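You operate a simulated robot arm through the tools that you are given. There is no shell and no other tool.

You are at the controls of a simulated robot arm. One attempt, no reset.

TASK
Swap the two pans between the rings, then warm the water to 40 C.
Fine: white pan on the large ring, steel pan on the small one; park the steel pan on the trivet for the swap; both rings are off while pans move and at the end; the milk stays cold; leave the small black pan.

The check looks at the end state, three seconds after you hand in, the way a careful person would. Anything else that was tipped, shoved, dropped, spilled or broken makes it a failure.

THE ROBOT
A 7-joint arm with a two-finger parallel gripper, fixed in place. Base frame: the origin is at the foot of the arm, x ahead of it, y to its left, z up; the work surface is at about z = 0.858. Readings come in m, rad, newtons and seconds.
With the tool pointing down near the work surface it reaches from about 0.1 to 0.64 m from the base axis. Its first joint turns from -1.152 to 1.152 rad. Payload 1.57 kg.
The TCP is the grasp point between the finger pads, 0.03 m short of the fingertips. In the tool frame z runs along the fingers and y along their closing line. The gripper opens to 0.08 m. The fingers are 0.017 m wide and 0.012 m thick; the gripper's body (0.04 by 0.082 m) begins 0.08 m behind the TCP.
Orientation is that of the tool frame in the base frame, as [roll, pitch, yaw] about the fixed x, y, z axes, in that order (R = Rz(yaw) Ry(pitch) Rx(roll)). With the fingers straight down and closing along the base's y, the tool's x points along the base's -x, its y along +y and its z along -z.

THE INTERFACE
- The arm moves only by the tool apply_moves. Its argument "rows" is a list of rows, each an object of numbers (a shift or turn left out is 0, a gripper value left out holds the last): "dx", "dy", "dz": the shift along the tool's x, y, z in units of 30 mm (1.0 is 30 mm); "rx", "ry", "rz": the turn, a rotation vector about the tool's x, y, z in units of 5 degrees (1.0 is 5 degrees); "jaw": the closure, from 0 (fully open) to 1 (shut). In form: [{"dx": .., "dy": .., "dz": .., "rx": .., "ry": .., "rz": .., "jaw": ..}, ...]. A call has 1 to 20 rows; each row shifts and turns the commanded pose from where the row before left it, along the tool's axes as they then stand. A call with a number of a shift or a turn outside -1 to 1 is refused whole. A row lasts 0.2 s, in which the tool goes at most 0.05 m and 0.15 rad; a call with a longer step from one row to the next is refused whole, and so is a gripper value outside its range. A pose out of reach is approached as far as the arm can. The call stops where the force on the tool passes 40 N (or 10 N more than at its start, if that is more) or the arm is blocked; 0.2 s more then pass. The fingers move at their own pace (about 0.072 m/s each) and stop on an object; they squeeze with about 42 N. The grip force told is the motor's: it shows also when the fingers shut on nothing. Time passes only in rows, and 0.2 s behind the last, so rows that do not move let the fingers close. It gives the time, the measured TCP pose, the force on the tool (base axes), the opening and the grip force at its end, in the units of the frame above (readings bear some noise), with the torque about the TCP (base axes, N m) and any sound that the robot's microphone picked up.
- Cameras (640 x 400 px; columns grow to the right, rows downward): "scene" is fixed at [0.0466, 0.4439, 1.3975]; the picture's right is [-0.77, -0.64, 0.00], its down [-0.51, 0.61, -0.60] and it looks along [0.39, -0.46, -0.80] (base axes); focal length 214 px, centre (320, 200). "wrist" rides on the gripper at [0.072, -0.007, -0.122] in the tool frame; the picture's right is [0.09, 1.00, 0.00], its down [-0.84, 0.08, -0.54] and it looks along [-0.54, 0.05, 0.84] (tool axes); focal length 238 px, centre (320, 200). There is no depth. A picture from a camera that has moved, and an enlarged one, comes with that camera's place and axes in the base frame and with its lens.
- get_image(camera): a new picture of that camera. It takes no simulated time.
- enlarge(camera, box): a new picture of the part [left, top, right, bottom] of that camera's present view, enlarged. It takes no simulated time.
- close_job(): hands the job in; it is judged then, once.

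Nothing tells you positions but the pictures and the camera data. Unless the task says otherwise, let go and move clear before handing in.

The tools are called after "Emit:" as name(argument=value, ...) on one line, values as JSON. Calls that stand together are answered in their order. apply_moves: Moves the arm, as the interface text tells. Its arguments: {"type":"object","properties":{"rows":{"type":"array","items":{"type":"object","properties":{"dx":{"type":"number"},"dy":{"type":"number"},"dz":{"type":"number"},"rx":{"type":"number"},"ry":{"type":"number"},"rz":{"type":"number"},"jaw":{"type":"number"}}}}},"required":["rows"]} The other tools are called the same way: get_image (camera) takes a picture; enlarge (camera, box) takes an enlarged picture of a part of a camera's view; close_job () hands the job in.

At the start:

```text
t: 0.0
position: [0.405, -0.0291, 1.1497]
ee_rot: [3.141, 0.0, 3.141]
force: [-0.2, 0.2, 0.4]
torque: [-0.01, 0.01, 0.0]
grip_width: 0.0801
gripper_force: 0.1
```

scene: 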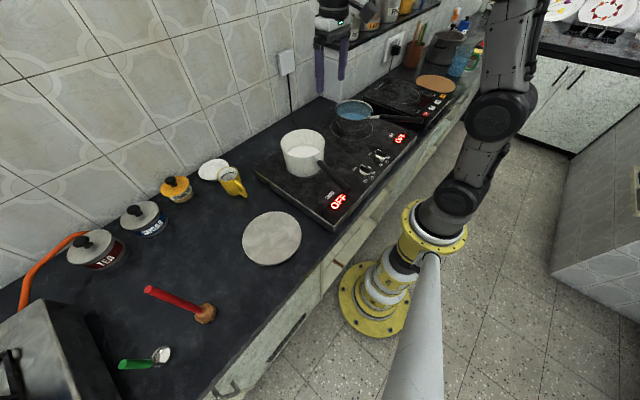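
wrist: 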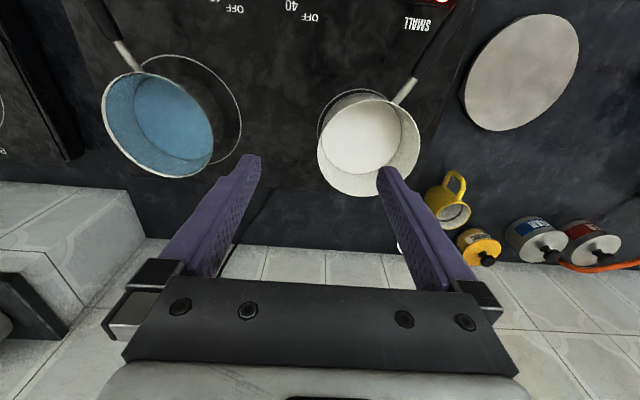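

I see a hob with a white pan of milk and a pan of blue water, and a round grey trivet to the left. I'll look closer at the hob and knobs before moving anything.

Emit:
enlarge(camera="scene", box=[240, 80, 420, 240])

Emit:
enlarge(camera="scene", box=[320, 40, 500, 160])

Emit:
enlarge(camera="wrist", box=[80, 0, 480, 220])

```text
2.50 times, centred on (330, 160) of scene
camera zoom: at [0.0466, 0.4439, 1.3975], right [-0.77, -0.64, 0.0], down [-0.51, 0.61, -0.6], along [0.39, -0.46, -0.8], focal length 536 px, centre (295, 300)
```

zoom: 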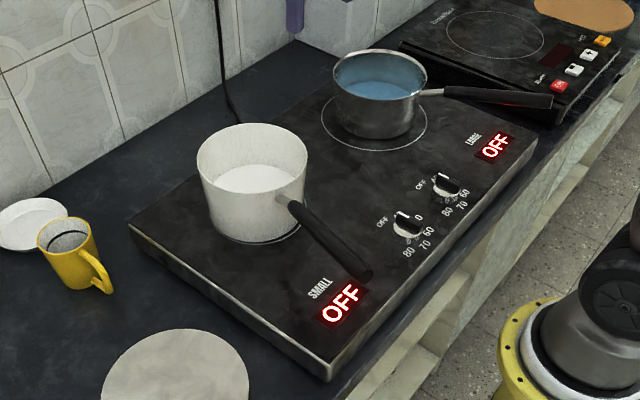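

```text
3.33 times, centred on (410, 100) of scene
camera zoom: at [0.0466, 0.4439, 1.3975], right [-0.77, -0.64, 0.0], down [-0.51, 0.61, -0.6], along [0.39, -0.46, -0.8], focal length 715 px, centre (20, 533)
```

zoom: 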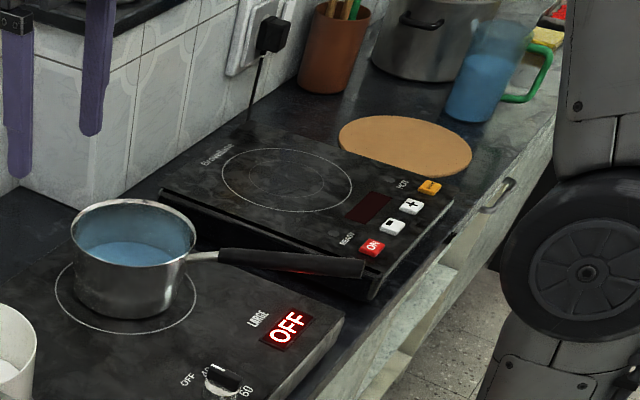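

```text
1.60 times, centred on (280, 110) of wrist
camera zoom: at [0.3327, -0.0367, 1.2716], right [-0.09, 1.0, 0.0], down [0.84, 0.08, 0.54], along [0.54, 0.05, -0.84], focal length 381 px, centre (384, 344)
```

zoom: 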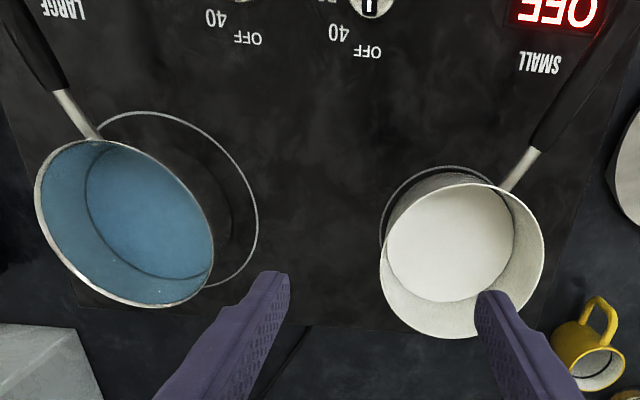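

The white pan (milk) sits near (0.45, 0.05), the steel pan (water) near (0.44, -0.23), the knobs near x 0.255, and the grey trivet near (0.33, 0.32). I'll tilt the wrist camera so it looks straight down, which gives a better measurement.

Emit:
apply_moves(rows=[{"dz": -0.5}, {"dz": -0.5, "ry": 1}, {"ry": 1, "dx": 0.5}, {"ry": 1, "dx": 0.5}, {"ry": 1, "dx": 0.5}, {"ry": 1}, {"ry": 1}, {"ry": 0.5}, {}])

Emit:
get_image(camera="wrist")

Emit:
get_image(camera="scene")

```text
t: 2.0
position: [0.3534, -0.029, 1.1721]
ee_rot: [3.142, -0.478, -3.14]
force: [0.3, 0.5, -0.6]
torque: [0.0, -0.01, -0.02]
grip_width: 0.0801
gripper_force: 0.0
out of reach, approached as far as the arm can: row 6, 7, 8
```

```text
taken
camera wrist: at [0.3457, -0.036, 1.3137], right [-0.08, 1.0, 0.04], down [0.99, 0.08, 0.1], along [0.09, 0.05, -0.99], focal length 238 px, centre (320, 200)
```

wrist: 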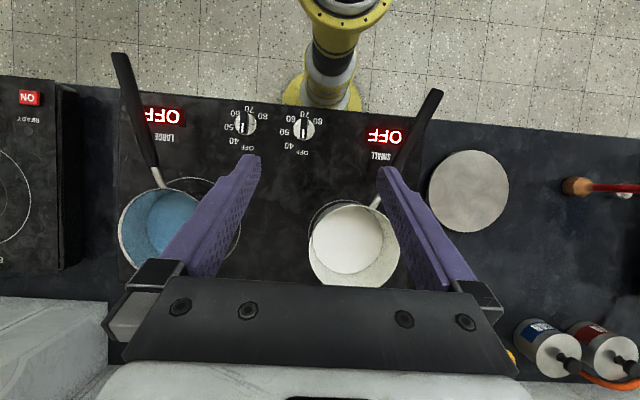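

```text
taken
```

scene: 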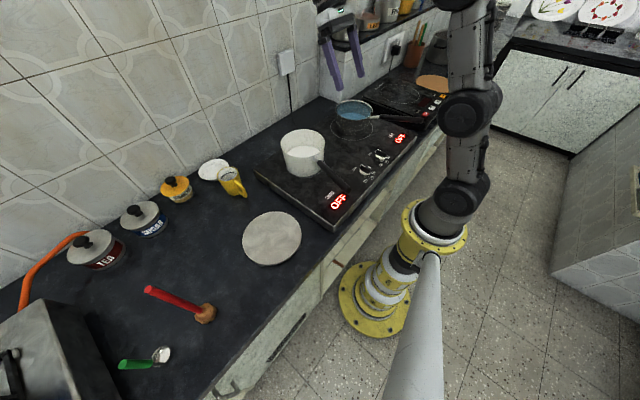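

The near-top view shows the whole hob. I'll enlarge it to measure the pans, rings, knobs and trivet.

Emit:
enlarge(camera="wrist", box=[90, 40, 330, 290])

Emit:
enlarge(camera="wrist", box=[270, 60, 530, 300])

Emit:
enlarge(camera="wrist", box=[210, 90, 340, 170])

```text
1.60 times, centred on (210, 165) of wrist
camera zoom: at [0.3457, -0.036, 1.3137], right [-0.08, 1.0, 0.04], down [0.99, 0.08, 0.1], along [0.09, 0.05, -0.99], focal length 381 px, centre (496, 256)
```

zoom: 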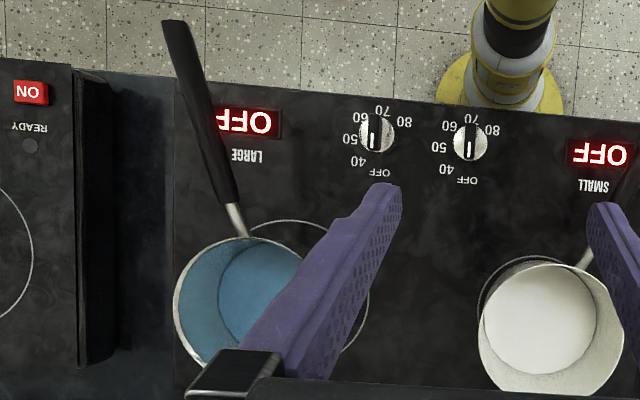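

```text
1.67 times, centred on (400, 180) of wrist
camera zoom: at [0.3457, -0.036, 1.3137], right [-0.08, 1.0, 0.04], down [0.99, 0.08, 0.1], along [0.09, 0.05, -0.99], focal length 397 px, centre (187, 233)
```

zoom: 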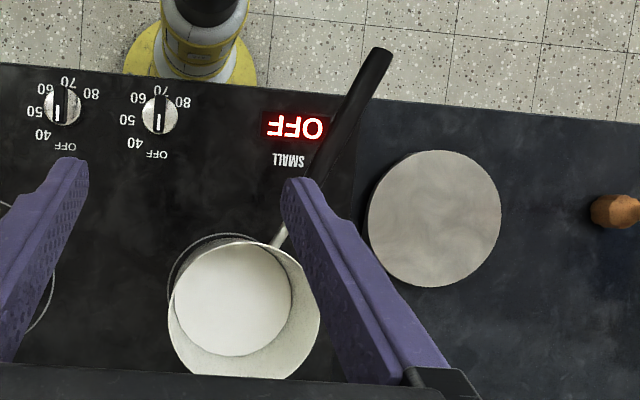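

```text
4.92 times, centred on (275, 130) of wrist
camera zoom: at [0.3457, -0.036, 1.3137], right [-0.08, 1.0, 0.04], down [0.99, 0.08, 0.1], along [0.09, 0.05, -0.99], focal length 1173 px, centre (542, 545)
```

zoom: 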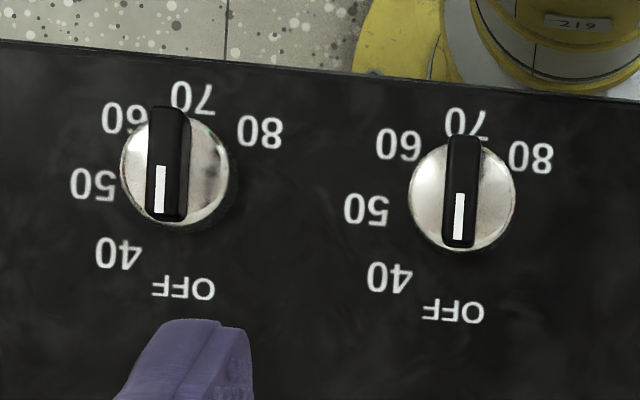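

Both views agree roughly: the steel pan's handle runs from about (0.35, -0.26) to (0.21, -0.30) at z≈0.96, and both knobs point at OFF. I'll straighten the tool and move over the steel pan's handle for a close look.

Emit:
apply_moves(rows=[{"ry": -1, "dy": -1}, {"ry": -1, "dy": -1}, {"ry": -1, "dy": -1}, {"ry": -1, "dy": -1}, {"ry": -1, "dy": -1}, {"ry": -1, "dy": -1}, {"ry": -0.5, "dy": -1}, {}])

Emit:
get_image(camera="wrist")

```text
t: 3.8
position: [0.3555, -0.2387, 1.1746]
ee_rot: [3.141, 0.091, -3.14]
force: [0.5, 0.2, 0.1]
torque: [0.0, -0.02, 0.02]
grip_width: 0.0799
gripper_force: 0.2
```

```text
taken
camera wrist: at [0.2721, -0.2448, 1.289], right [-0.09, 1.0, -0.01], down [0.78, 0.08, 0.61], along [0.61, 0.05, -0.79], focal length 238 px, centre (320, 200)
```

wrist: 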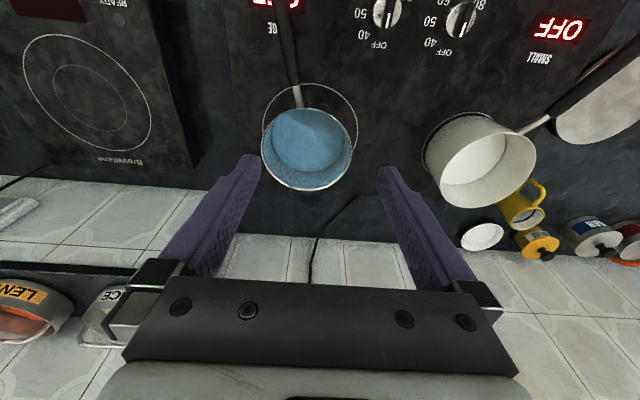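

The steel pan centre is near (0.441, -0.252) and its rim near z 0.94. Its handle leaves at about 13° toward -y. I'll turn the tool to match the handle, tilt it 30° forward for a longer contact, and stop just above the handle to check.

Emit:
apply_moves(rows=[{"ry": 1.0}, {"rz": -1}, {"rz": -1}, {"rz": -0.7}, {"ry": -1}, {"ry": -1}, {"ry": -1}, {"ry": -1}, {"ry": -1}, {"ry": -1}, {"dx": 1, "dy": -0.5}, {"dx": 1, "dy": -0.5}, {"dx": 1}, {"dx": 1, "dz": 0.5}, {"dx": 0.9, "dz": 0.5}, {"dz": 0.5}, {}])

Emit:
get_image(camera="wrist")

Emit:
get_image(camera="scene")

```text
t: 7.4
position: [0.2716, -0.289, 1.0598]
ee_rot: [3.141, 0.525, -2.908]
force: [0.4, 0.3, 0.1]
torque: [0.03, 0.0, 0.01]
grip_width: 0.0804
gripper_force: 0.1
out of reach, approached as far as the arm can: row 15
```

```text
taken
camera wrist: at [0.1526, -0.323, 1.1295], right [-0.31, 0.95, -0.05], down [0.42, 0.18, 0.89], along [0.85, 0.26, -0.46], focal length 238 px, centre (320, 200)
```

wrist: 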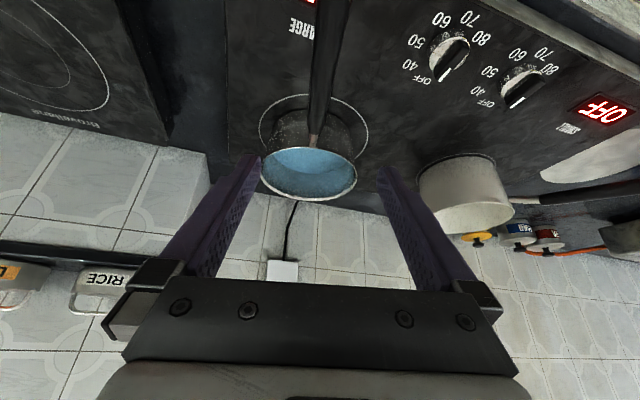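

```text
taken
```

scene: 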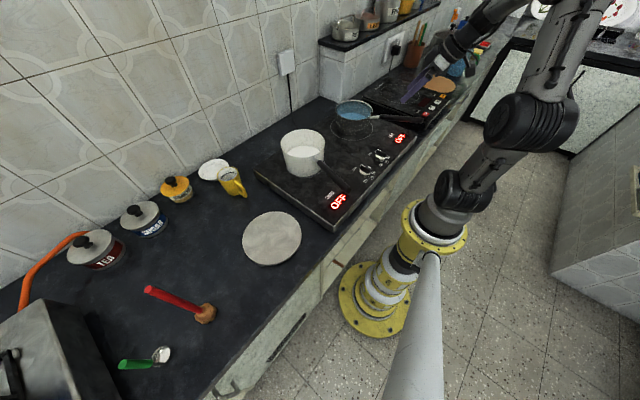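

The handle lines up between the fingers. I'll check it close up before descending.

Emit:
enlarge(camera="wrist", box=[220, 0, 420, 210])

Emit:
enlarge(camera="scene", box=[330, 30, 490, 150])

```text
1.90 times, centred on (320, 105) of wrist
camera zoom: at [0.1526, -0.323, 1.1295], right [-0.31, 0.95, -0.05], down [0.42, 0.18, 0.89], along [0.85, 0.26, -0.46], focal length 454 px, centre (320, 381)
```

zoom: 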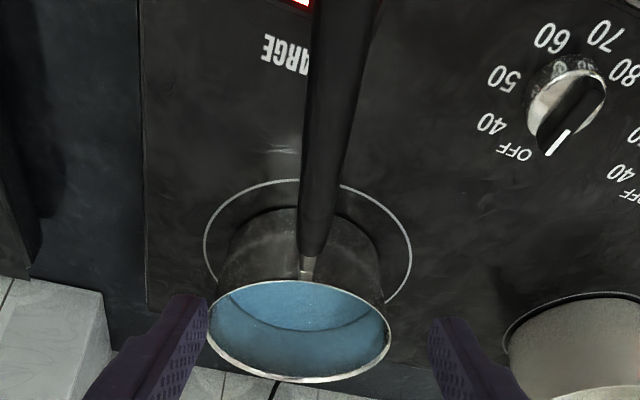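

```text
3.33 times, centred on (410, 90) of scene
camera zoom: at [0.0466, 0.4439, 1.3975], right [-0.77, -0.64, 0.0], down [-0.51, 0.61, -0.6], along [0.39, -0.46, -0.8], focal length 715 px, centre (20, 567)
```

zoom: 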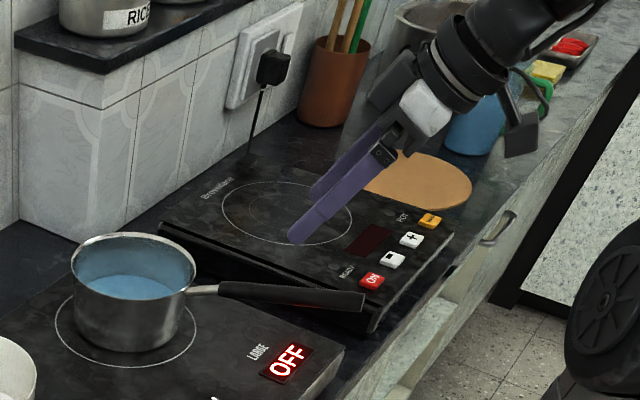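

The handle is about 18 mm wide and centred between the fingers. I'll descend along the tool axis so the fingers straddle it.

Emit:
apply_moves(rows=[{"dz": 0.8, "dx": 0.1}, {"dz": 0.8, "dx": 0.1}, {"dz": 0.8, "dx": 0.08}, {"dz": 0.8}, {"dz": 0.6}, {}])

Emit:
get_image(camera="wrist")

Emit:
enlarge(camera="scene", box=[330, 70, 490, 190])

```text
t: 8.8
position: [0.3187, -0.2755, 0.9577]
ee_rot: [-3.141, 0.527, -2.906]
force: [0.0, 0.2, -1.2]
torque: [0.0, 0.01, 0.01]
grip_width: 0.0801
gripper_force: 0.1
```

```text
taken
camera wrist: at [0.1996, -0.3104, 1.0271], right [-0.31, 0.95, -0.05], down [0.42, 0.18, 0.89], along [0.85, 0.26, -0.46], focal length 238 px, centre (320, 200)
```

wrist: 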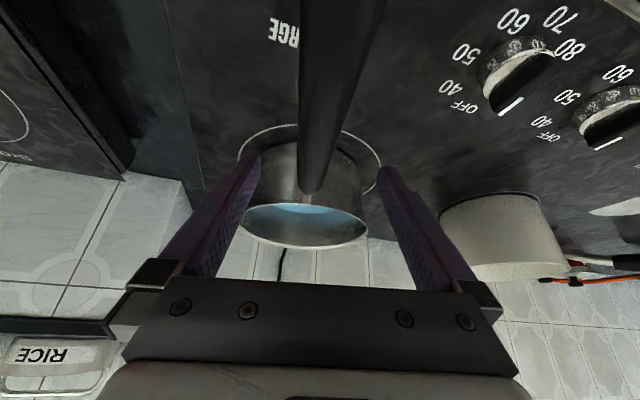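

```text
3.33 times, centred on (410, 130) of scene
camera zoom: at [0.0466, 0.4439, 1.3975], right [-0.77, -0.64, 0.0], down [-0.51, 0.61, -0.6], along [0.39, -0.46, -0.8], focal length 715 px, centre (20, 433)
```

zoom: 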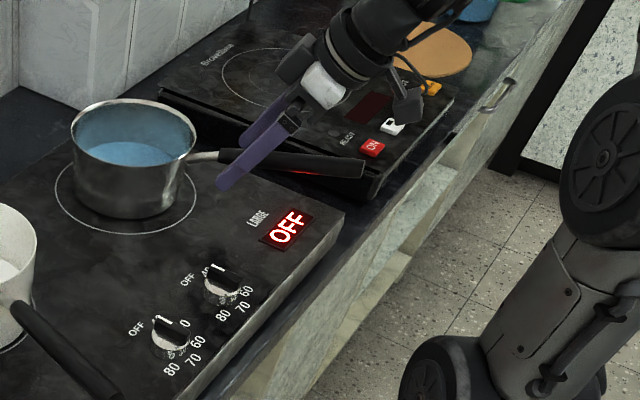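

The fingers straddle the handle just behind the metal link. A small centring shift and a bit deeper, then close.

Emit:
apply_moves(rows=[{"dz": 0.3, "dy": -0.14}, {}, {"jaw": 1}, {"jaw": 1}, {"jaw": 1}, {"jaw": 1}, {"jaw": 1}])

Emit:
get_image(camera="wrist")

```text
t: 10.4
position: [0.3249, -0.2793, 0.9487]
ee_rot: [-3.141, 0.526, -2.91]
force: [0.8, -0.9, 0.2]
torque: [-0.08, -0.03, -0.27]
grip_width: 0.0223
gripper_force: 35.3
```

```text
taken
camera wrist: at [0.2054, -0.3138, 1.0187], right [-0.31, 0.95, -0.05], down [0.42, 0.18, 0.89], along [0.85, 0.25, -0.46], focal length 238 px, centre (320, 200)
```

wrist: 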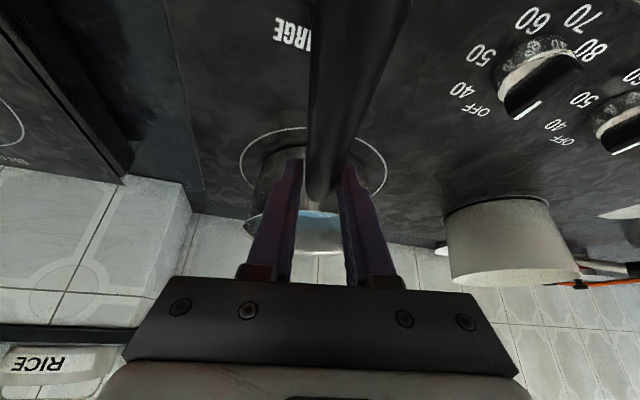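

The handle is held (22 mm, 35 N). I'll lift a centimetre and see whether the pan follows level.

Emit:
apply_moves(rows=[{"dx": -0.084, "dz": -0.144}, {"dx": -0.083, "dz": -0.145}, {}])

Emit:
enlarge(camera="scene", box=[310, 70, 470, 190])

Emit:
get_image(camera="wrist")

```text
t: 11.2
position: [0.3241, -0.2784, 0.9591]
ee_rot: [3.142, 0.527, -2.909]
force: [-0.7, -0.2, -6.8]
torque: [-0.16, 0.72, -0.01]
grip_width: 0.0225
gripper_force: 35.1
```

```text
3.33 times, centred on (390, 130) of scene
camera zoom: at [0.0467, 0.4438, 1.3975], right [-0.77, -0.64, 0.0], down [-0.51, 0.61, -0.6], along [0.39, -0.46, -0.8], focal length 715 px, centre (87, 433)
```

zoom: 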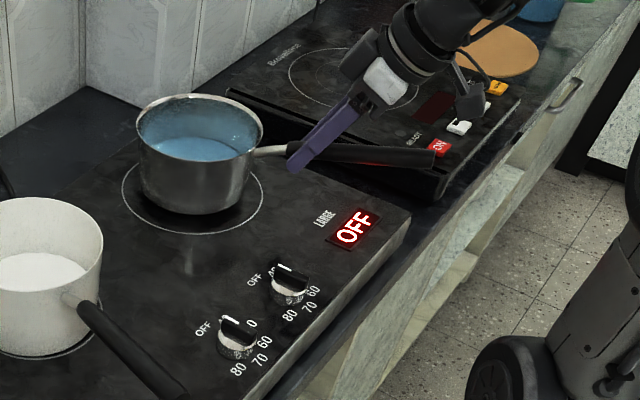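

```text
taken
camera wrist: at [0.2058, -0.3138, 1.0281], right [-0.31, 0.95, -0.04], down [0.42, 0.18, 0.89], along [0.85, 0.26, -0.46], focal length 238 px, centre (320, 200)
```

wrist: 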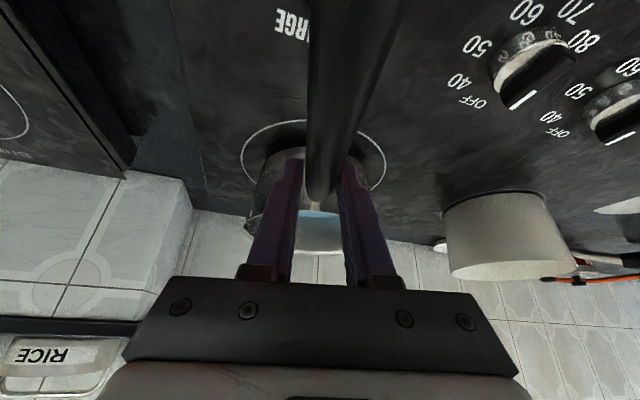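

The pan is clear of the ring: 6.8 N at a lever of about 0.106 m, and it hangs level. I'll lift it higher so it clears the white pan and its handle.

Emit:
apply_moves(rows=[{"dx": -0.167, "dz": -0.289}, {"dx": -0.2, "dz": -0.346}, {"dx": -0.2, "dz": -0.346}, {"dx": -0.2, "dz": -0.346}, {"dx": -0.2, "dz": -0.346}, {"dx": -0.2, "dz": -0.346}, {"dx": -0.2, "dz": -0.346}, {"dx": -0.2, "dz": -0.346}, {"dx": -0.2, "dz": -0.346}, {"dx": -0.2, "dz": -0.346}, {"dx": -0.2, "dz": -0.346}, {"dx": -0.167, "dz": -0.289}, {}])

Emit:
get_image(camera="scene")

Emit:
get_image(camera="wrist")

```text
t: 14.0
position: [0.3241, -0.2786, 1.0993]
ee_rot: [3.141, 0.524, -2.908]
force: [0.6, -0.1, -5.7]
torque: [-0.16, 0.69, -0.03]
grip_width: 0.0224
gripper_force: 35.3
```

```text
taken
```

scene: 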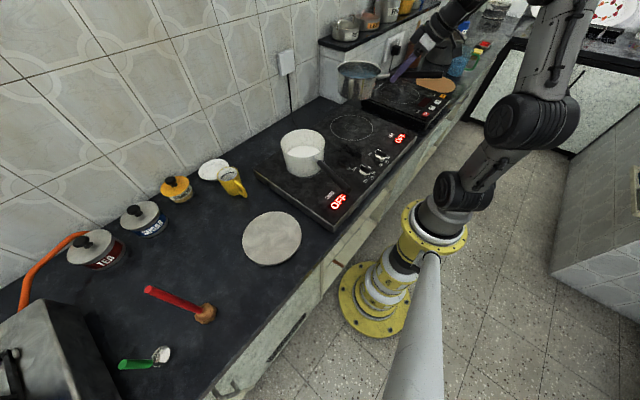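

```text
taken
camera wrist: at [0.2054, -0.3136, 1.1686], right [-0.31, 0.95, -0.05], down [0.42, 0.18, 0.89], along [0.85, 0.26, -0.46], focal length 238 px, centre (320, 200)
```

wrist: 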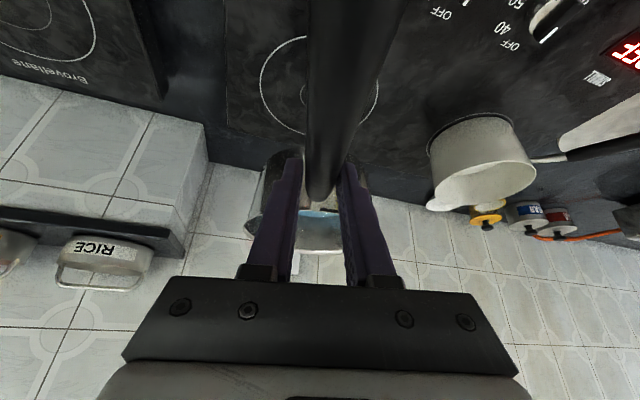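

The pan is up and level, and the large ring is now clear to see. I'll measure the ring and the trivet before moving across.

Emit:
enlarge(camera="scene", box=[290, 90, 430, 180])

Emit:
enlarge(camera="scene", box=[190, 140, 350, 280])

Emit:
enlarge(camera="wrist", box=[210, 0, 430, 150])

```text
4.44 times, centred on (360, 135) of scene
camera zoom: at [0.0467, 0.4438, 1.3975], right [-0.77, -0.64, 0.0], down [-0.51, 0.61, -0.6], along [0.39, -0.46, -0.8], focal length 953 px, centre (142, 489)
```

zoom: 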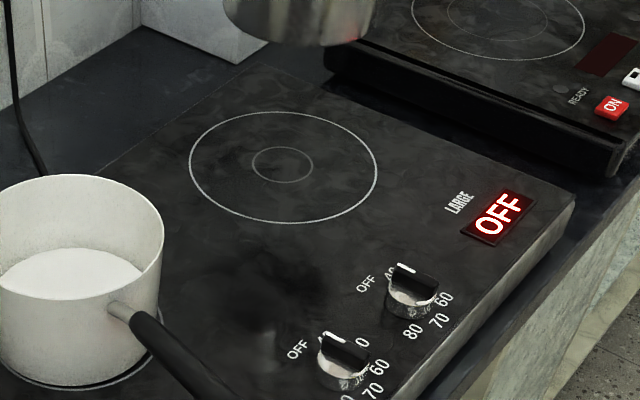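

```text
2.86 times, centred on (270, 210) of scene
camera zoom: at [0.0467, 0.4438, 1.3975], right [-0.77, -0.64, 0.0], down [-0.51, 0.61, -0.6], along [0.39, -0.46, -0.8], focal length 613 px, centre (463, 171)
```

zoom: 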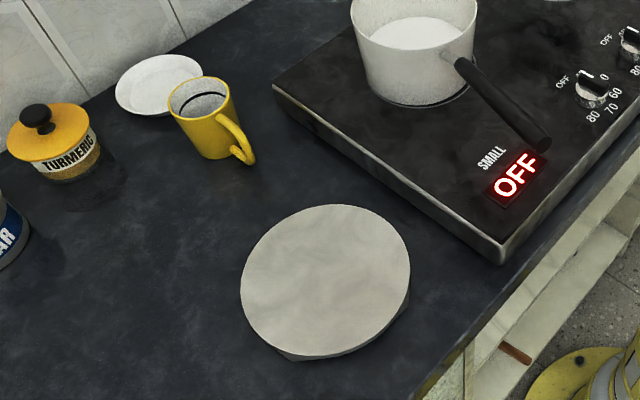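

```text
2.67 times, centred on (320, 75) of wrist
camera zoom: at [0.2054, -0.3136, 1.1686], right [-0.31, 0.95, -0.05], down [0.42, 0.18, 0.89], along [0.85, 0.26, -0.46], focal length 636 px, centre (320, 533)
```

zoom: 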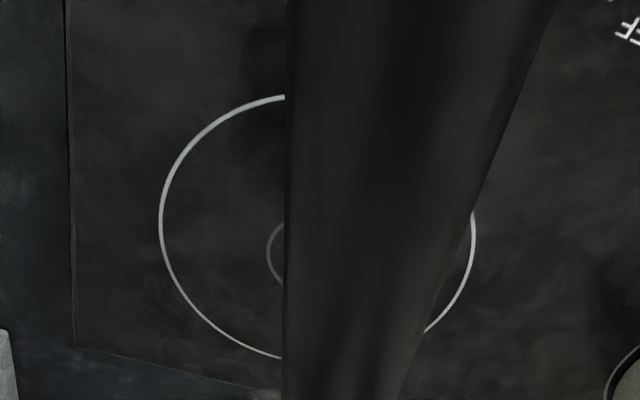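

The hob top is at about z 0.858 with the large ring centred near (0.447, -0.249). The trivet is near (0.344, 0.307), lower at about 0.82. I'll carry the pan over toward +y, staying high.

Emit:
apply_moves(rows=[{"dx": -0.25, "dz": -0.433}, {"dx": -0.25, "dz": -0.433}, {"dy": 0.33, "dx": -0.042, "dz": 0.024}, {"dy": 0.662, "dx": -0.083, "dz": 0.048}, {"dy": 0.662, "dx": -0.083, "dz": 0.048}, {"dy": 0.662, "dx": -0.083, "dz": 0.048}, {"dy": 0.662, "dx": -0.083, "dz": 0.048}, {"dy": 0.662, "dx": -0.083, "dz": 0.048}, {"dy": 0.662, "dx": -0.083, "dz": 0.048}, {"dy": 0.662, "dx": -0.083, "dz": 0.048}, {"dy": 0.662, "dx": -0.083, "dz": 0.048}, {"dy": 0.662, "dx": -0.083, "dz": 0.048}, {"dy": 0.662, "dx": -0.083, "dz": 0.048}, {"dy": 0.662, "dx": -0.083, "dz": 0.048}, {"dy": 0.33, "dx": -0.042, "dz": 0.024}, {}])

Emit:
get_image(camera="scene")

```text
t: 17.4
position: [0.3024, -0.0388, 1.13]
ee_rot: [3.141, 0.525, -2.907]
force: [0.4, 0.2, -5.5]
torque: [-0.16, 0.71, 0.04]
grip_width: 0.0222
gripper_force: 35.2
```

```text
taken
```

scene: 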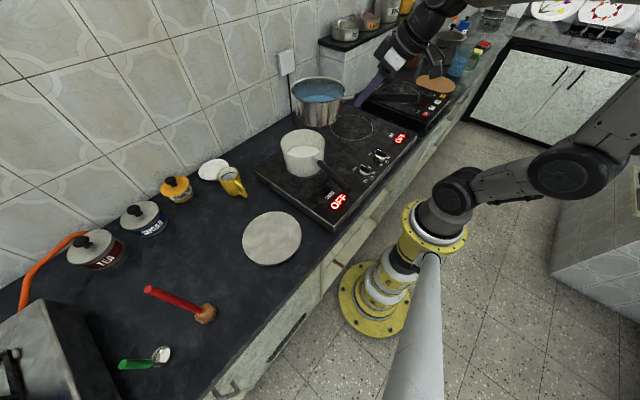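

The pan is midway, still level, passing above the white pan. I'll continue to the trivet.

Emit:
apply_moves(rows=[{"dy": 0.33, "dx": -0.006, "dz": 0.004}, {"dy": 0.658, "dx": -0.011, "dz": 0.007}, {"dy": 0.658, "dx": -0.011, "dz": 0.007}, {"dy": 0.658, "dx": -0.011, "dz": 0.007}, {"dy": 0.658, "dx": -0.011, "dz": 0.007}, {"dy": 0.658, "dx": -0.011, "dz": 0.007}, {"dy": 0.658, "dx": -0.011, "dz": 0.007}, {"dy": 0.658, "dx": -0.011, "dz": 0.007}, {"dy": 0.658, "dx": -0.011, "dz": 0.007}, {"dy": 0.658, "dx": -0.011, "dz": 0.007}, {"dy": 0.658, "dx": -0.011, "dz": 0.007}, {"dy": 0.658, "dx": -0.011, "dz": 0.007}, {"dy": 0.658, "dx": -0.011, "dz": 0.007}, {"dy": 0.658, "dx": -0.011, "dz": 0.007}, {"dy": 0.658, "dx": -0.011, "dz": 0.007}, {"dy": 0.33, "dx": -0.006, "dz": 0.004}, {}])

Emit:
get_image(camera="scene")

Emit:
get_image(camera="wrist")

```text
t: 21.0
position: [0.2382, 0.25, 1.1295]
ee_rot: [3.141, 0.525, -2.907]
force: [-0.1, -0.8, -6.1]
torque: [-0.16, 0.69, -0.03]
grip_width: 0.0224
gripper_force: 34.7
```

```text
taken
```

scene: 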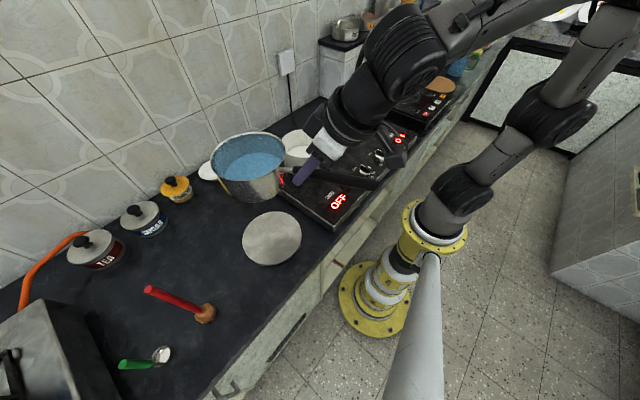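

```text
taken
camera wrist: at [0.1204, 0.2155, 1.1984], right [-0.31, 0.95, -0.05], down [0.42, 0.18, 0.89], along [0.85, 0.25, -0.46], focal length 238 px, centre (320, 200)
```

wrist: 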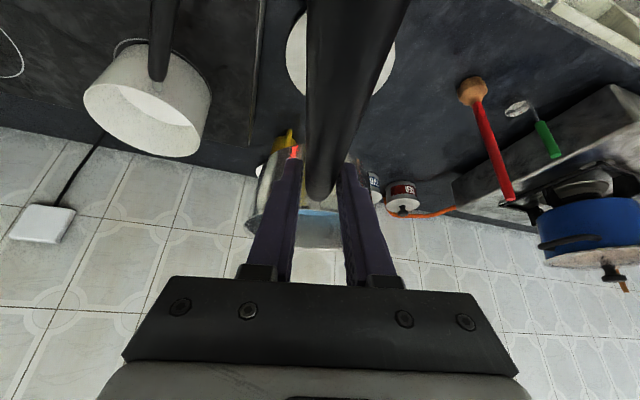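

The pan is next to the trivet. I'll take closer views to fix the trivet's centre.

Emit:
enlarge(camera="wrist", box=[220, 0, 480, 162])

Emit:
enlarge(camera="scene", box=[170, 110, 400, 280])

```text
2.46 times, centred on (350, 81) of wrist
camera zoom: at [0.1204, 0.2155, 1.1984], right [-0.31, 0.95, -0.05], down [0.42, 0.18, 0.89], along [0.85, 0.25, -0.46], focal length 587 px, centre (246, 493)
```

zoom: 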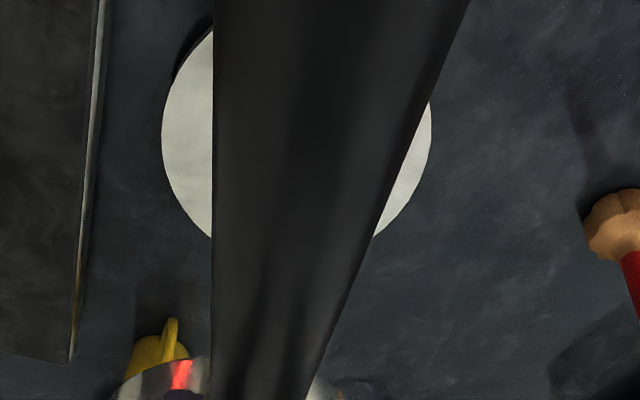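

```text
2.35 times, centred on (285, 195) of scene
camera zoom: at [0.0467, 0.444, 1.3974], right [-0.77, -0.64, 0.0], down [-0.51, 0.61, -0.6], along [0.39, -0.46, -0.8], focal length 505 px, centre (402, 212)
```

zoom: 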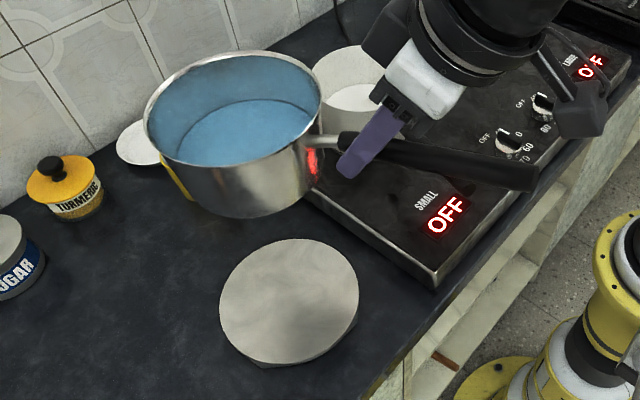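

The trivet's centre is about (0.34, 0.303), so I need to turn the pan +15° about the vertical. I'll do that, then recheck before lowering.

Emit:
apply_moves(rows=[{"rx": -0.25, "rz": -0.433}, {"rx": -0.25, "rz": -0.433}, {"rx": -0.25, "rz": -0.433}, {"rx": -0.25, "rz": -0.433}, {"rx": -0.25, "rz": -0.433}, {"rx": -0.25, "rz": -0.433}, {}])

Emit:
get_image(camera="scene")

Emit:
get_image(camera="wrist")

```text
t: 22.6
position: [0.238, 0.2497, 1.1293]
ee_rot: [3.141, 0.525, -2.646]
force: [0.2, -0.2, -6.8]
torque: [-0.34, 0.63, 0.01]
grip_width: 0.0223
gripper_force: 35.0
```

```text
taken
```

scene: 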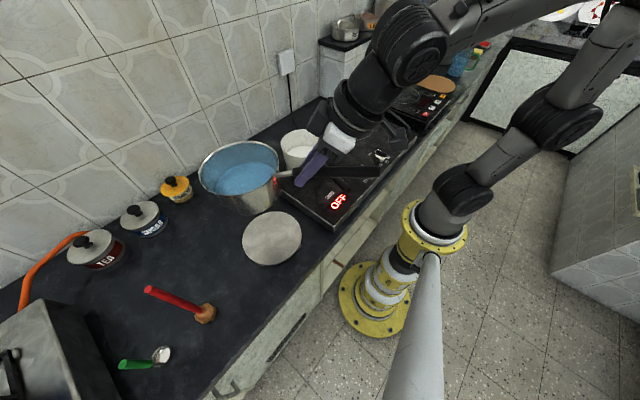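

```text
taken
camera wrist: at [0.1328, 0.1853, 1.1988], right [-0.55, 0.84, -0.05], down [0.36, 0.28, 0.89], along [0.76, 0.47, -0.46], focal length 238 px, centre (320, 200)
```

wrist: 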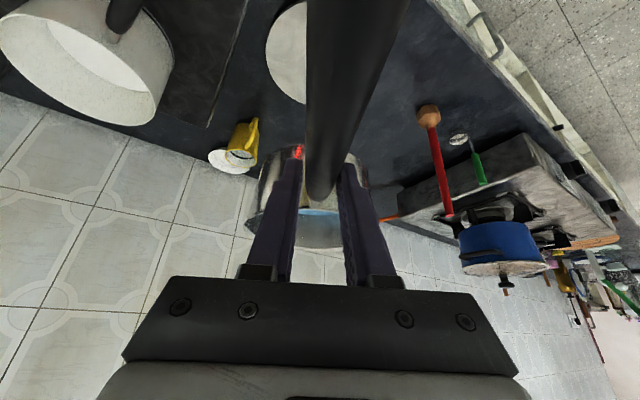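

Emit:
enlarge(camera="wrist", box=[220, 0, 440, 137])

Emit:
enlarge(camera="scene", box=[170, 110, 400, 280])

```text
2.91 times, centred on (330, 68) of wrist
camera zoom: at [0.1328, 0.1853, 1.1988], right [-0.55, 0.84, -0.05], down [0.36, 0.28, 0.89], along [0.76, 0.47, -0.46], focal length 693 px, centre (291, 582)
```

zoom: 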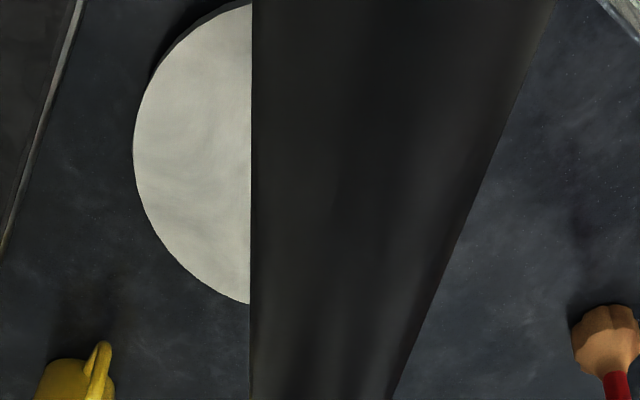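

```text
2.35 times, centred on (285, 195) of scene
camera zoom: at [0.0467, 0.4439, 1.3974], right [-0.77, -0.64, 0.0], down [-0.51, 0.61, -0.6], along [0.39, -0.46, -0.8], focal length 505 px, centre (402, 212)
```

zoom: 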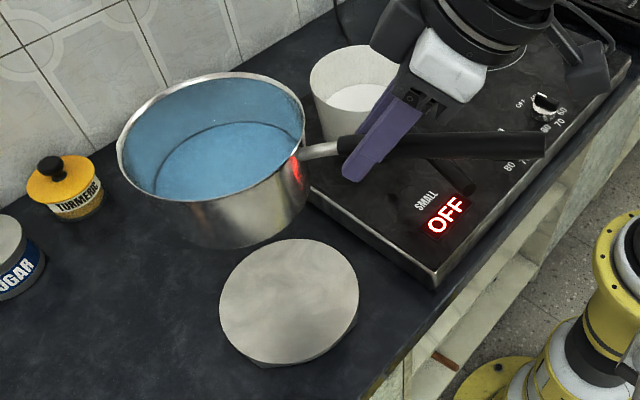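

The pan centre is about 1 cm past the trivet centre in y. I'll nudge it back and lower to just above contact.

Emit:
apply_moves(rows=[{"dy": -0.264, "dx": 0.124, "dz": -0.071}, {"dx": 0.2, "dz": 0.346}, {"dx": 0.294, "dz": 0.509}, {"dx": 0.294, "dz": 0.509}, {"dx": 0.294, "dz": 0.509}, {"dx": 0.294, "dz": 0.509}, {"dx": 0.294, "dz": 0.509}, {"dx": 0.294, "dz": 0.509}, {"dx": 0.294, "dz": 0.509}, {"dx": 0.294, "dz": 0.509}, {"dx": 0.294, "dz": 0.509}, {"dx": 0.2, "dz": 0.346}, {}])

Emit:
enlarge(camera="scene", box=[170, 130, 400, 300])

Emit:
get_image(camera="wrist")

```text
t: 25.4
position: [0.2396, 0.2421, 0.9475]
ee_rot: [-3.142, 0.525, -2.644]
force: [-0.1, 0.1, -7.1]
torque: [-0.34, 0.64, -0.03]
grip_width: 0.0221
gripper_force: 35.1
```

```text
2.35 times, centred on (285, 215) of scene
camera zoom: at [0.0467, 0.4439, 1.3974], right [-0.77, -0.64, 0.0], down [-0.51, 0.61, -0.6], along [0.39, -0.46, -0.8], focal length 505 px, centre (402, 165)
```

zoom: 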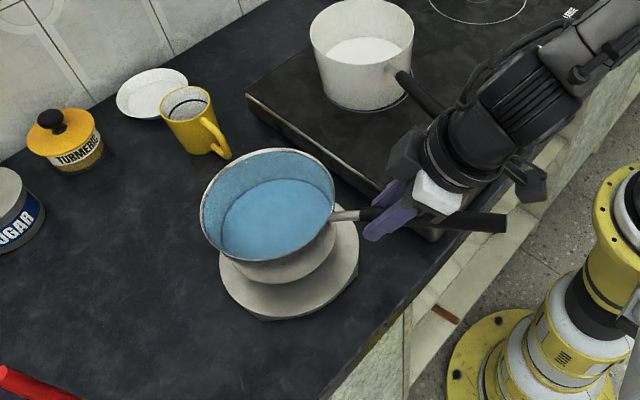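

```text
taken
camera wrist: at [0.1336, 0.1775, 1.0163], right [-0.54, 0.84, -0.05], down [0.36, 0.28, 0.89], along [0.76, 0.47, -0.46], focal length 238 px, centre (320, 200)
```

wrist: 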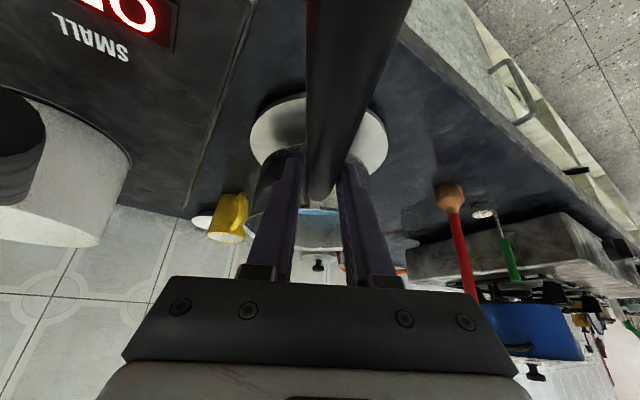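

The pan is centred over the trivet with a few centimetres to go. I'll lower it slowly and watch the force.

Emit:
apply_moves(rows=[{"dx": 0.1, "dz": 0.173}, {"dx": 0.1, "dz": 0.173}, {"dx": 0.1, "dz": 0.173}, {}])

```text
t: 26.4
position: [0.2398, 0.2415, 0.9284]
ee_rot: [-3.141, 0.525, -2.644]
force: [0.3, -0.7, -6.3]
torque: [-0.34, 0.62, -0.01]
grip_width: 0.0223
gripper_force: 35.0
```

Emit:
apply_moves(rows=[{"dx": 0.05, "dz": 0.087}, {"dx": 0.05, "dz": 0.087}, {"dx": 0.05, "dz": 0.087}, {}])

Emit:
enlarge(camera="scene", box=[190, 150, 380, 290])

```text
t: 27.4
position: [0.2386, 0.2413, 0.9211]
ee_rot: [3.141, 0.524, -2.645]
force: [0.3, 0.8, -6.3]
torque: [-0.33, 0.59, 0.01]
grip_width: 0.0222
gripper_force: 34.6
```

```text
2.86 times, centred on (285, 220) of scene
camera zoom: at [0.0467, 0.4439, 1.3974], right [-0.77, -0.64, 0.0], down [-0.51, 0.61, -0.6], along [0.39, -0.46, -0.8], focal length 613 px, centre (420, 143)
```

zoom: 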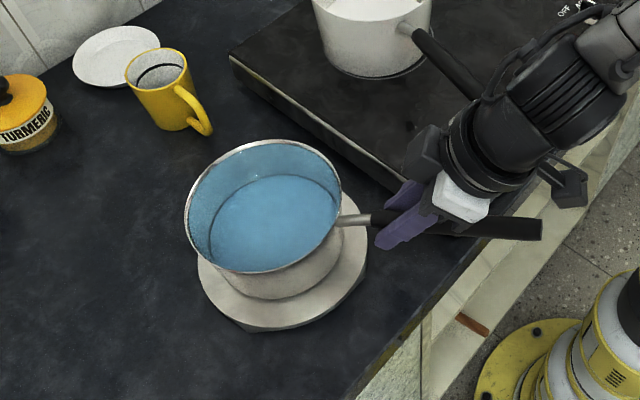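

Emit:
apply_moves(rows=[{"dx": 0.042, "dz": 0.072}, {"dx": 0.042, "dz": 0.072}, {}])

```text
t: 28.2
position: [0.2401, 0.2426, 0.9158]
ee_rot: [3.139, 0.53, -2.643]
force: [-1.7, -1.6, 3.6]
torque: [0.41, -0.92, -0.14]
grip_width: 0.0224
gripper_force: 35.3
```

Contact on the trivet, pressing slightly. I'll ease up about a millimetre and then open.

Emit:
apply_moves(rows=[{"dx": -0.022, "dz": -0.038}, {}])

```text
t: 28.8
position: [0.2397, 0.2419, 0.9171]
ee_rot: [3.141, 0.528, -2.643]
force: [1.2, 3.1, 0.5]
torque: [0.49, -0.75, 0.25]
grip_width: 0.0224
gripper_force: 35.3
```

Emit:
apply_moves(rows=[{"dx": -0.017, "dz": -0.029}, {}])

```text
t: 29.4
position: [0.2405, 0.242, 0.9176]
ee_rot: [-3.14, 0.523, -2.644]
force: [1.0, 1.2, -0.5]
torque: [0.37, -0.47, 0.23]
grip_width: 0.0223
gripper_force: 35.2
```

Emit:
apply_moves(rows=[{"dx": -0.014, "dz": -0.024}, {}, {"jaw": 0.65}, {"jaw": 0.65}, {"jaw": 0.0}, {"jaw": 0.0}, {"jaw": 0.0}, {}])

Emit:
enlarge(camera="scene", box=[190, 150, 380, 290])

Emit:
get_image(camera="wrist")

```text
t: 31.2
position: [0.2397, 0.2411, 0.9185]
ee_rot: [-3.14, 0.525, -2.645]
force: [-0.2, 0.3, -0.3]
torque: [-0.02, 0.02, -0.06]
grip_width: 0.0798
gripper_force: 0.0
```

```text
2.86 times, centred on (285, 220) of scene
camera zoom: at [0.0466, 0.4439, 1.3975], right [-0.77, -0.64, 0.0], down [-0.51, 0.61, -0.6], along [0.39, -0.46, -0.8], focal length 613 px, centre (420, 143)
```

zoom: 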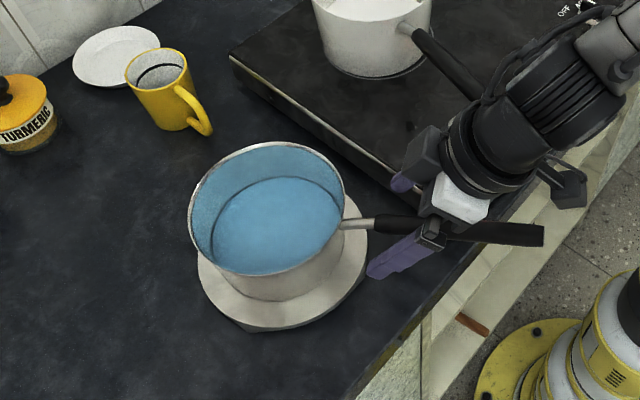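

```text
taken
camera wrist: at [0.1337, 0.1771, 0.9877], right [-0.54, 0.84, -0.05], down [0.36, 0.28, 0.89], along [0.76, 0.47, -0.46], focal length 238 px, centre (320, 200)
```

wrist: 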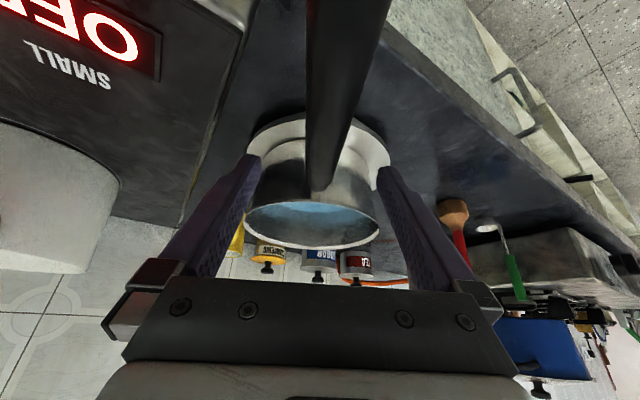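

The steel pan stands flat on the trivet and is released. I'll rise straight up, then turn toward the white pan's handle.

Emit:
apply_moves(rows=[{"dx": -0.25, "dz": -0.433}, {"dx": -0.4, "dz": -0.693}, {"dx": -0.5, "dz": -0.866}, {"dx": -0.5, "dz": -0.866}, {"dx": -0.5, "dz": -0.866}, {"dx": -0.5, "dz": -0.866}, {"dx": -0.5, "dz": -0.866}, {}])

Emit:
apply_moves(rows=[{"rx": 0.484, "rz": 0.838}, {"rx": 0.484, "rz": 0.838}, {"rx": 0.484, "rz": 0.838}, {"rx": 0.484, "rz": 0.838}, {"rx": 0.484, "rz": 0.838}, {"rx": 0.484, "rz": 0.838}, {"rx": 0.484, "rz": 0.838}, {"rx": 0.484, "rz": 0.838}, {"rx": 0.484, "rz": 0.838}, {"rx": 0.484, "rz": 0.838}, {}])

Emit:
get_image(camera="wrist")

Emit:
get_image(camera="scene")

```text
t: 33.0
position: [0.2405, 0.242, 1.106]
ee_rot: [-3.141, 0.526, -2.644]
force: [0.3, 0.1, -0.1]
torque: [-0.01, 0.0, 0.04]
grip_width: 0.0803
gripper_force: 0.1
```

```text
t: 35.4
position: [0.2413, 0.2407, 1.107]
ee_rot: [3.14, 0.524, 2.792]
force: [-0.2, 0.5, -0.9]
torque: [0.0, -0.02, 0.02]
grip_width: 0.0801
gripper_force: 0.1
```

```text
taken
camera wrist: at [0.1232, 0.276, 1.1765], right [0.27, 0.96, -0.04], down [0.45, -0.08, 0.89], along [0.85, -0.26, -0.46], focal length 238 px, centre (320, 200)
```

wrist: 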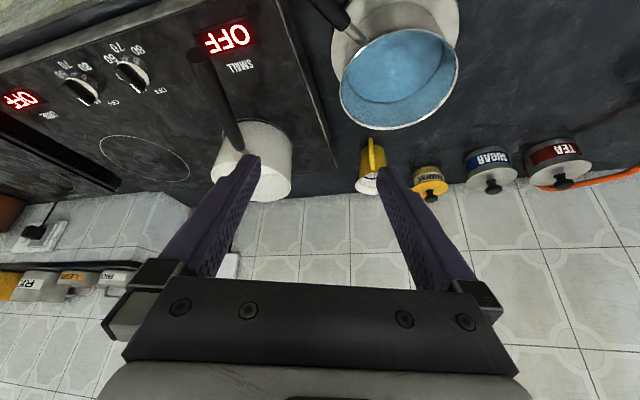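

```text
taken
```

scene: 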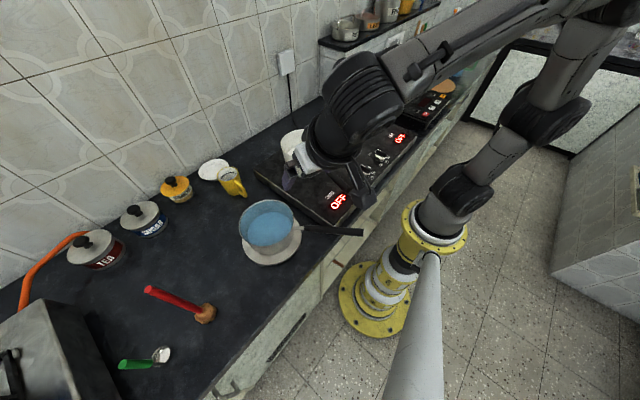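

I'll slide sideways to line up with the white pan's handle and measure it.

Emit:
apply_moves(rows=[{"dy": -0.68, "dx": -0.214, "dz": 0.1235}, {"dy": -0.68, "dx": -0.214, "dz": 0.1235}, {"dy": -0.68, "dx": -0.214, "dz": 0.1235}, {"dy": -0.68, "dx": -0.214, "dz": 0.1235}, {"dy": -0.68, "dx": -0.214, "dz": 0.1235}, {"dy": -0.68, "dx": -0.214, "dz": 0.1235}, {}])

Emit:
get_image(camera="wrist")

Emit:
enlarge(camera="wrist", box=[200, 0, 440, 170])

```text
t: 37.0
position: [0.2403, 0.1086, 1.1053]
ee_rot: [3.139, 0.525, 2.793]
force: [0.2, 0.4, 0.1]
torque: [-0.03, 0.02, 0.0]
grip_width: 0.0799
gripper_force: 0.0
```

```text
taken
camera wrist: at [0.1212, 0.1452, 1.1751], right [0.26, 0.96, -0.05], down [0.45, -0.08, 0.89], along [0.85, -0.25, -0.46], focal length 238 px, centre (320, 200)
```

wrist: 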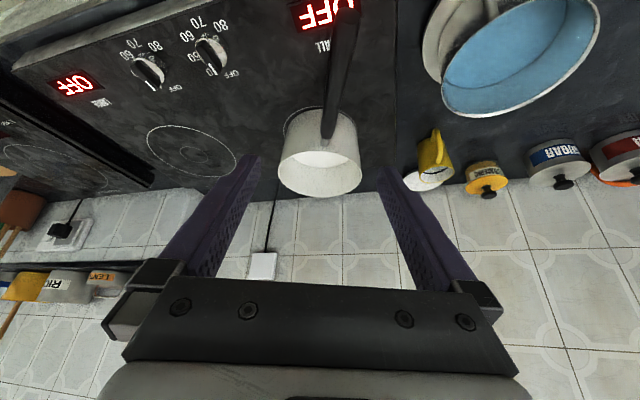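

```text
2.35 times, centred on (320, 85) of wrist
camera zoom: at [0.1212, 0.1452, 1.1751], right [0.26, 0.96, -0.05], down [0.45, -0.08, 0.89], along [0.85, -0.25, -0.46], focal length 561 px, centre (320, 471)
```

zoom: 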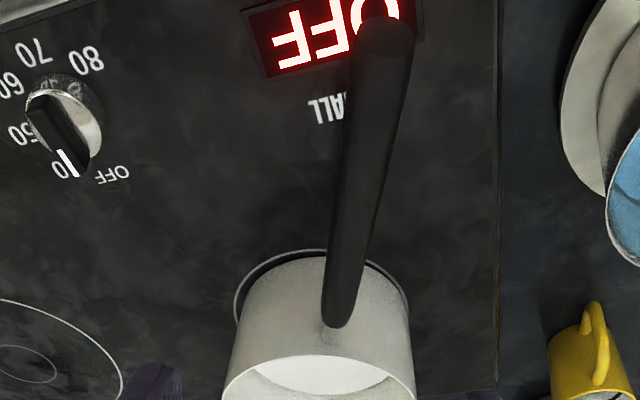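

The white handle runs from (0.362, 0.081) to (0.219, 0.131) at about -19°, matching the tool. I'll approach along the tool axis and check before closing.

Emit:
apply_moves(rows=[{"dy": 0.25, "dx": -0.19, "dz": 0.4}, {"dy": 0.25, "dx": -0.19, "dz": 0.8}, {"dz": 0.9}, {"dz": 0.9}, {"dz": 0.9}, {"dz": 0.7}, {"dz": 0.6}, {}])

Emit:
get_image(camera="wrist")

Emit:
enlarge(camera="scene", box=[230, 100, 420, 240])

```text
t: 38.8
position: [0.3277, 0.0937, 0.9761]
ee_rot: [3.14, 0.526, 2.793]
force: [-0.4, -0.4, -1.1]
torque: [0.0, 0.0, -0.02]
grip_width: 0.08
gripper_force: 0.0
```

```text
taken
camera wrist: at [0.2087, 0.1304, 1.0463], right [0.26, 0.96, -0.04], down [0.45, -0.08, 0.89], along [0.85, -0.26, -0.46], focal length 238 px, centre (320, 200)
```

wrist: 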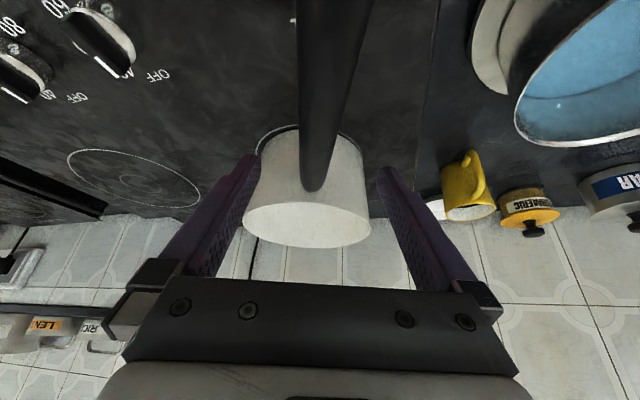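

```text
2.86 times, centred on (325, 170) of scene
camera zoom: at [0.0466, 0.4439, 1.3975], right [-0.77, -0.64, 0.0], down [-0.51, 0.61, -0.6], along [0.39, -0.46, -0.8], focal length 613 px, centre (306, 286)
```

zoom: 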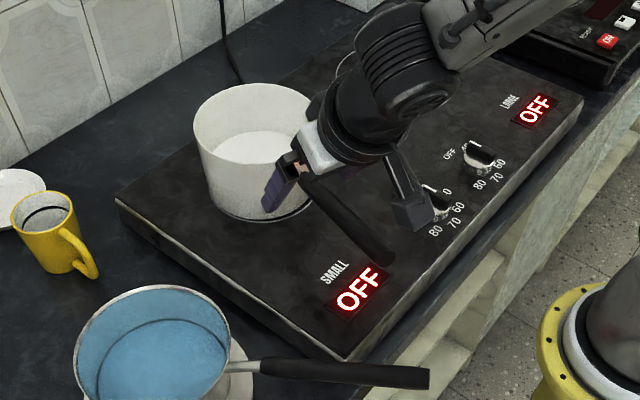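

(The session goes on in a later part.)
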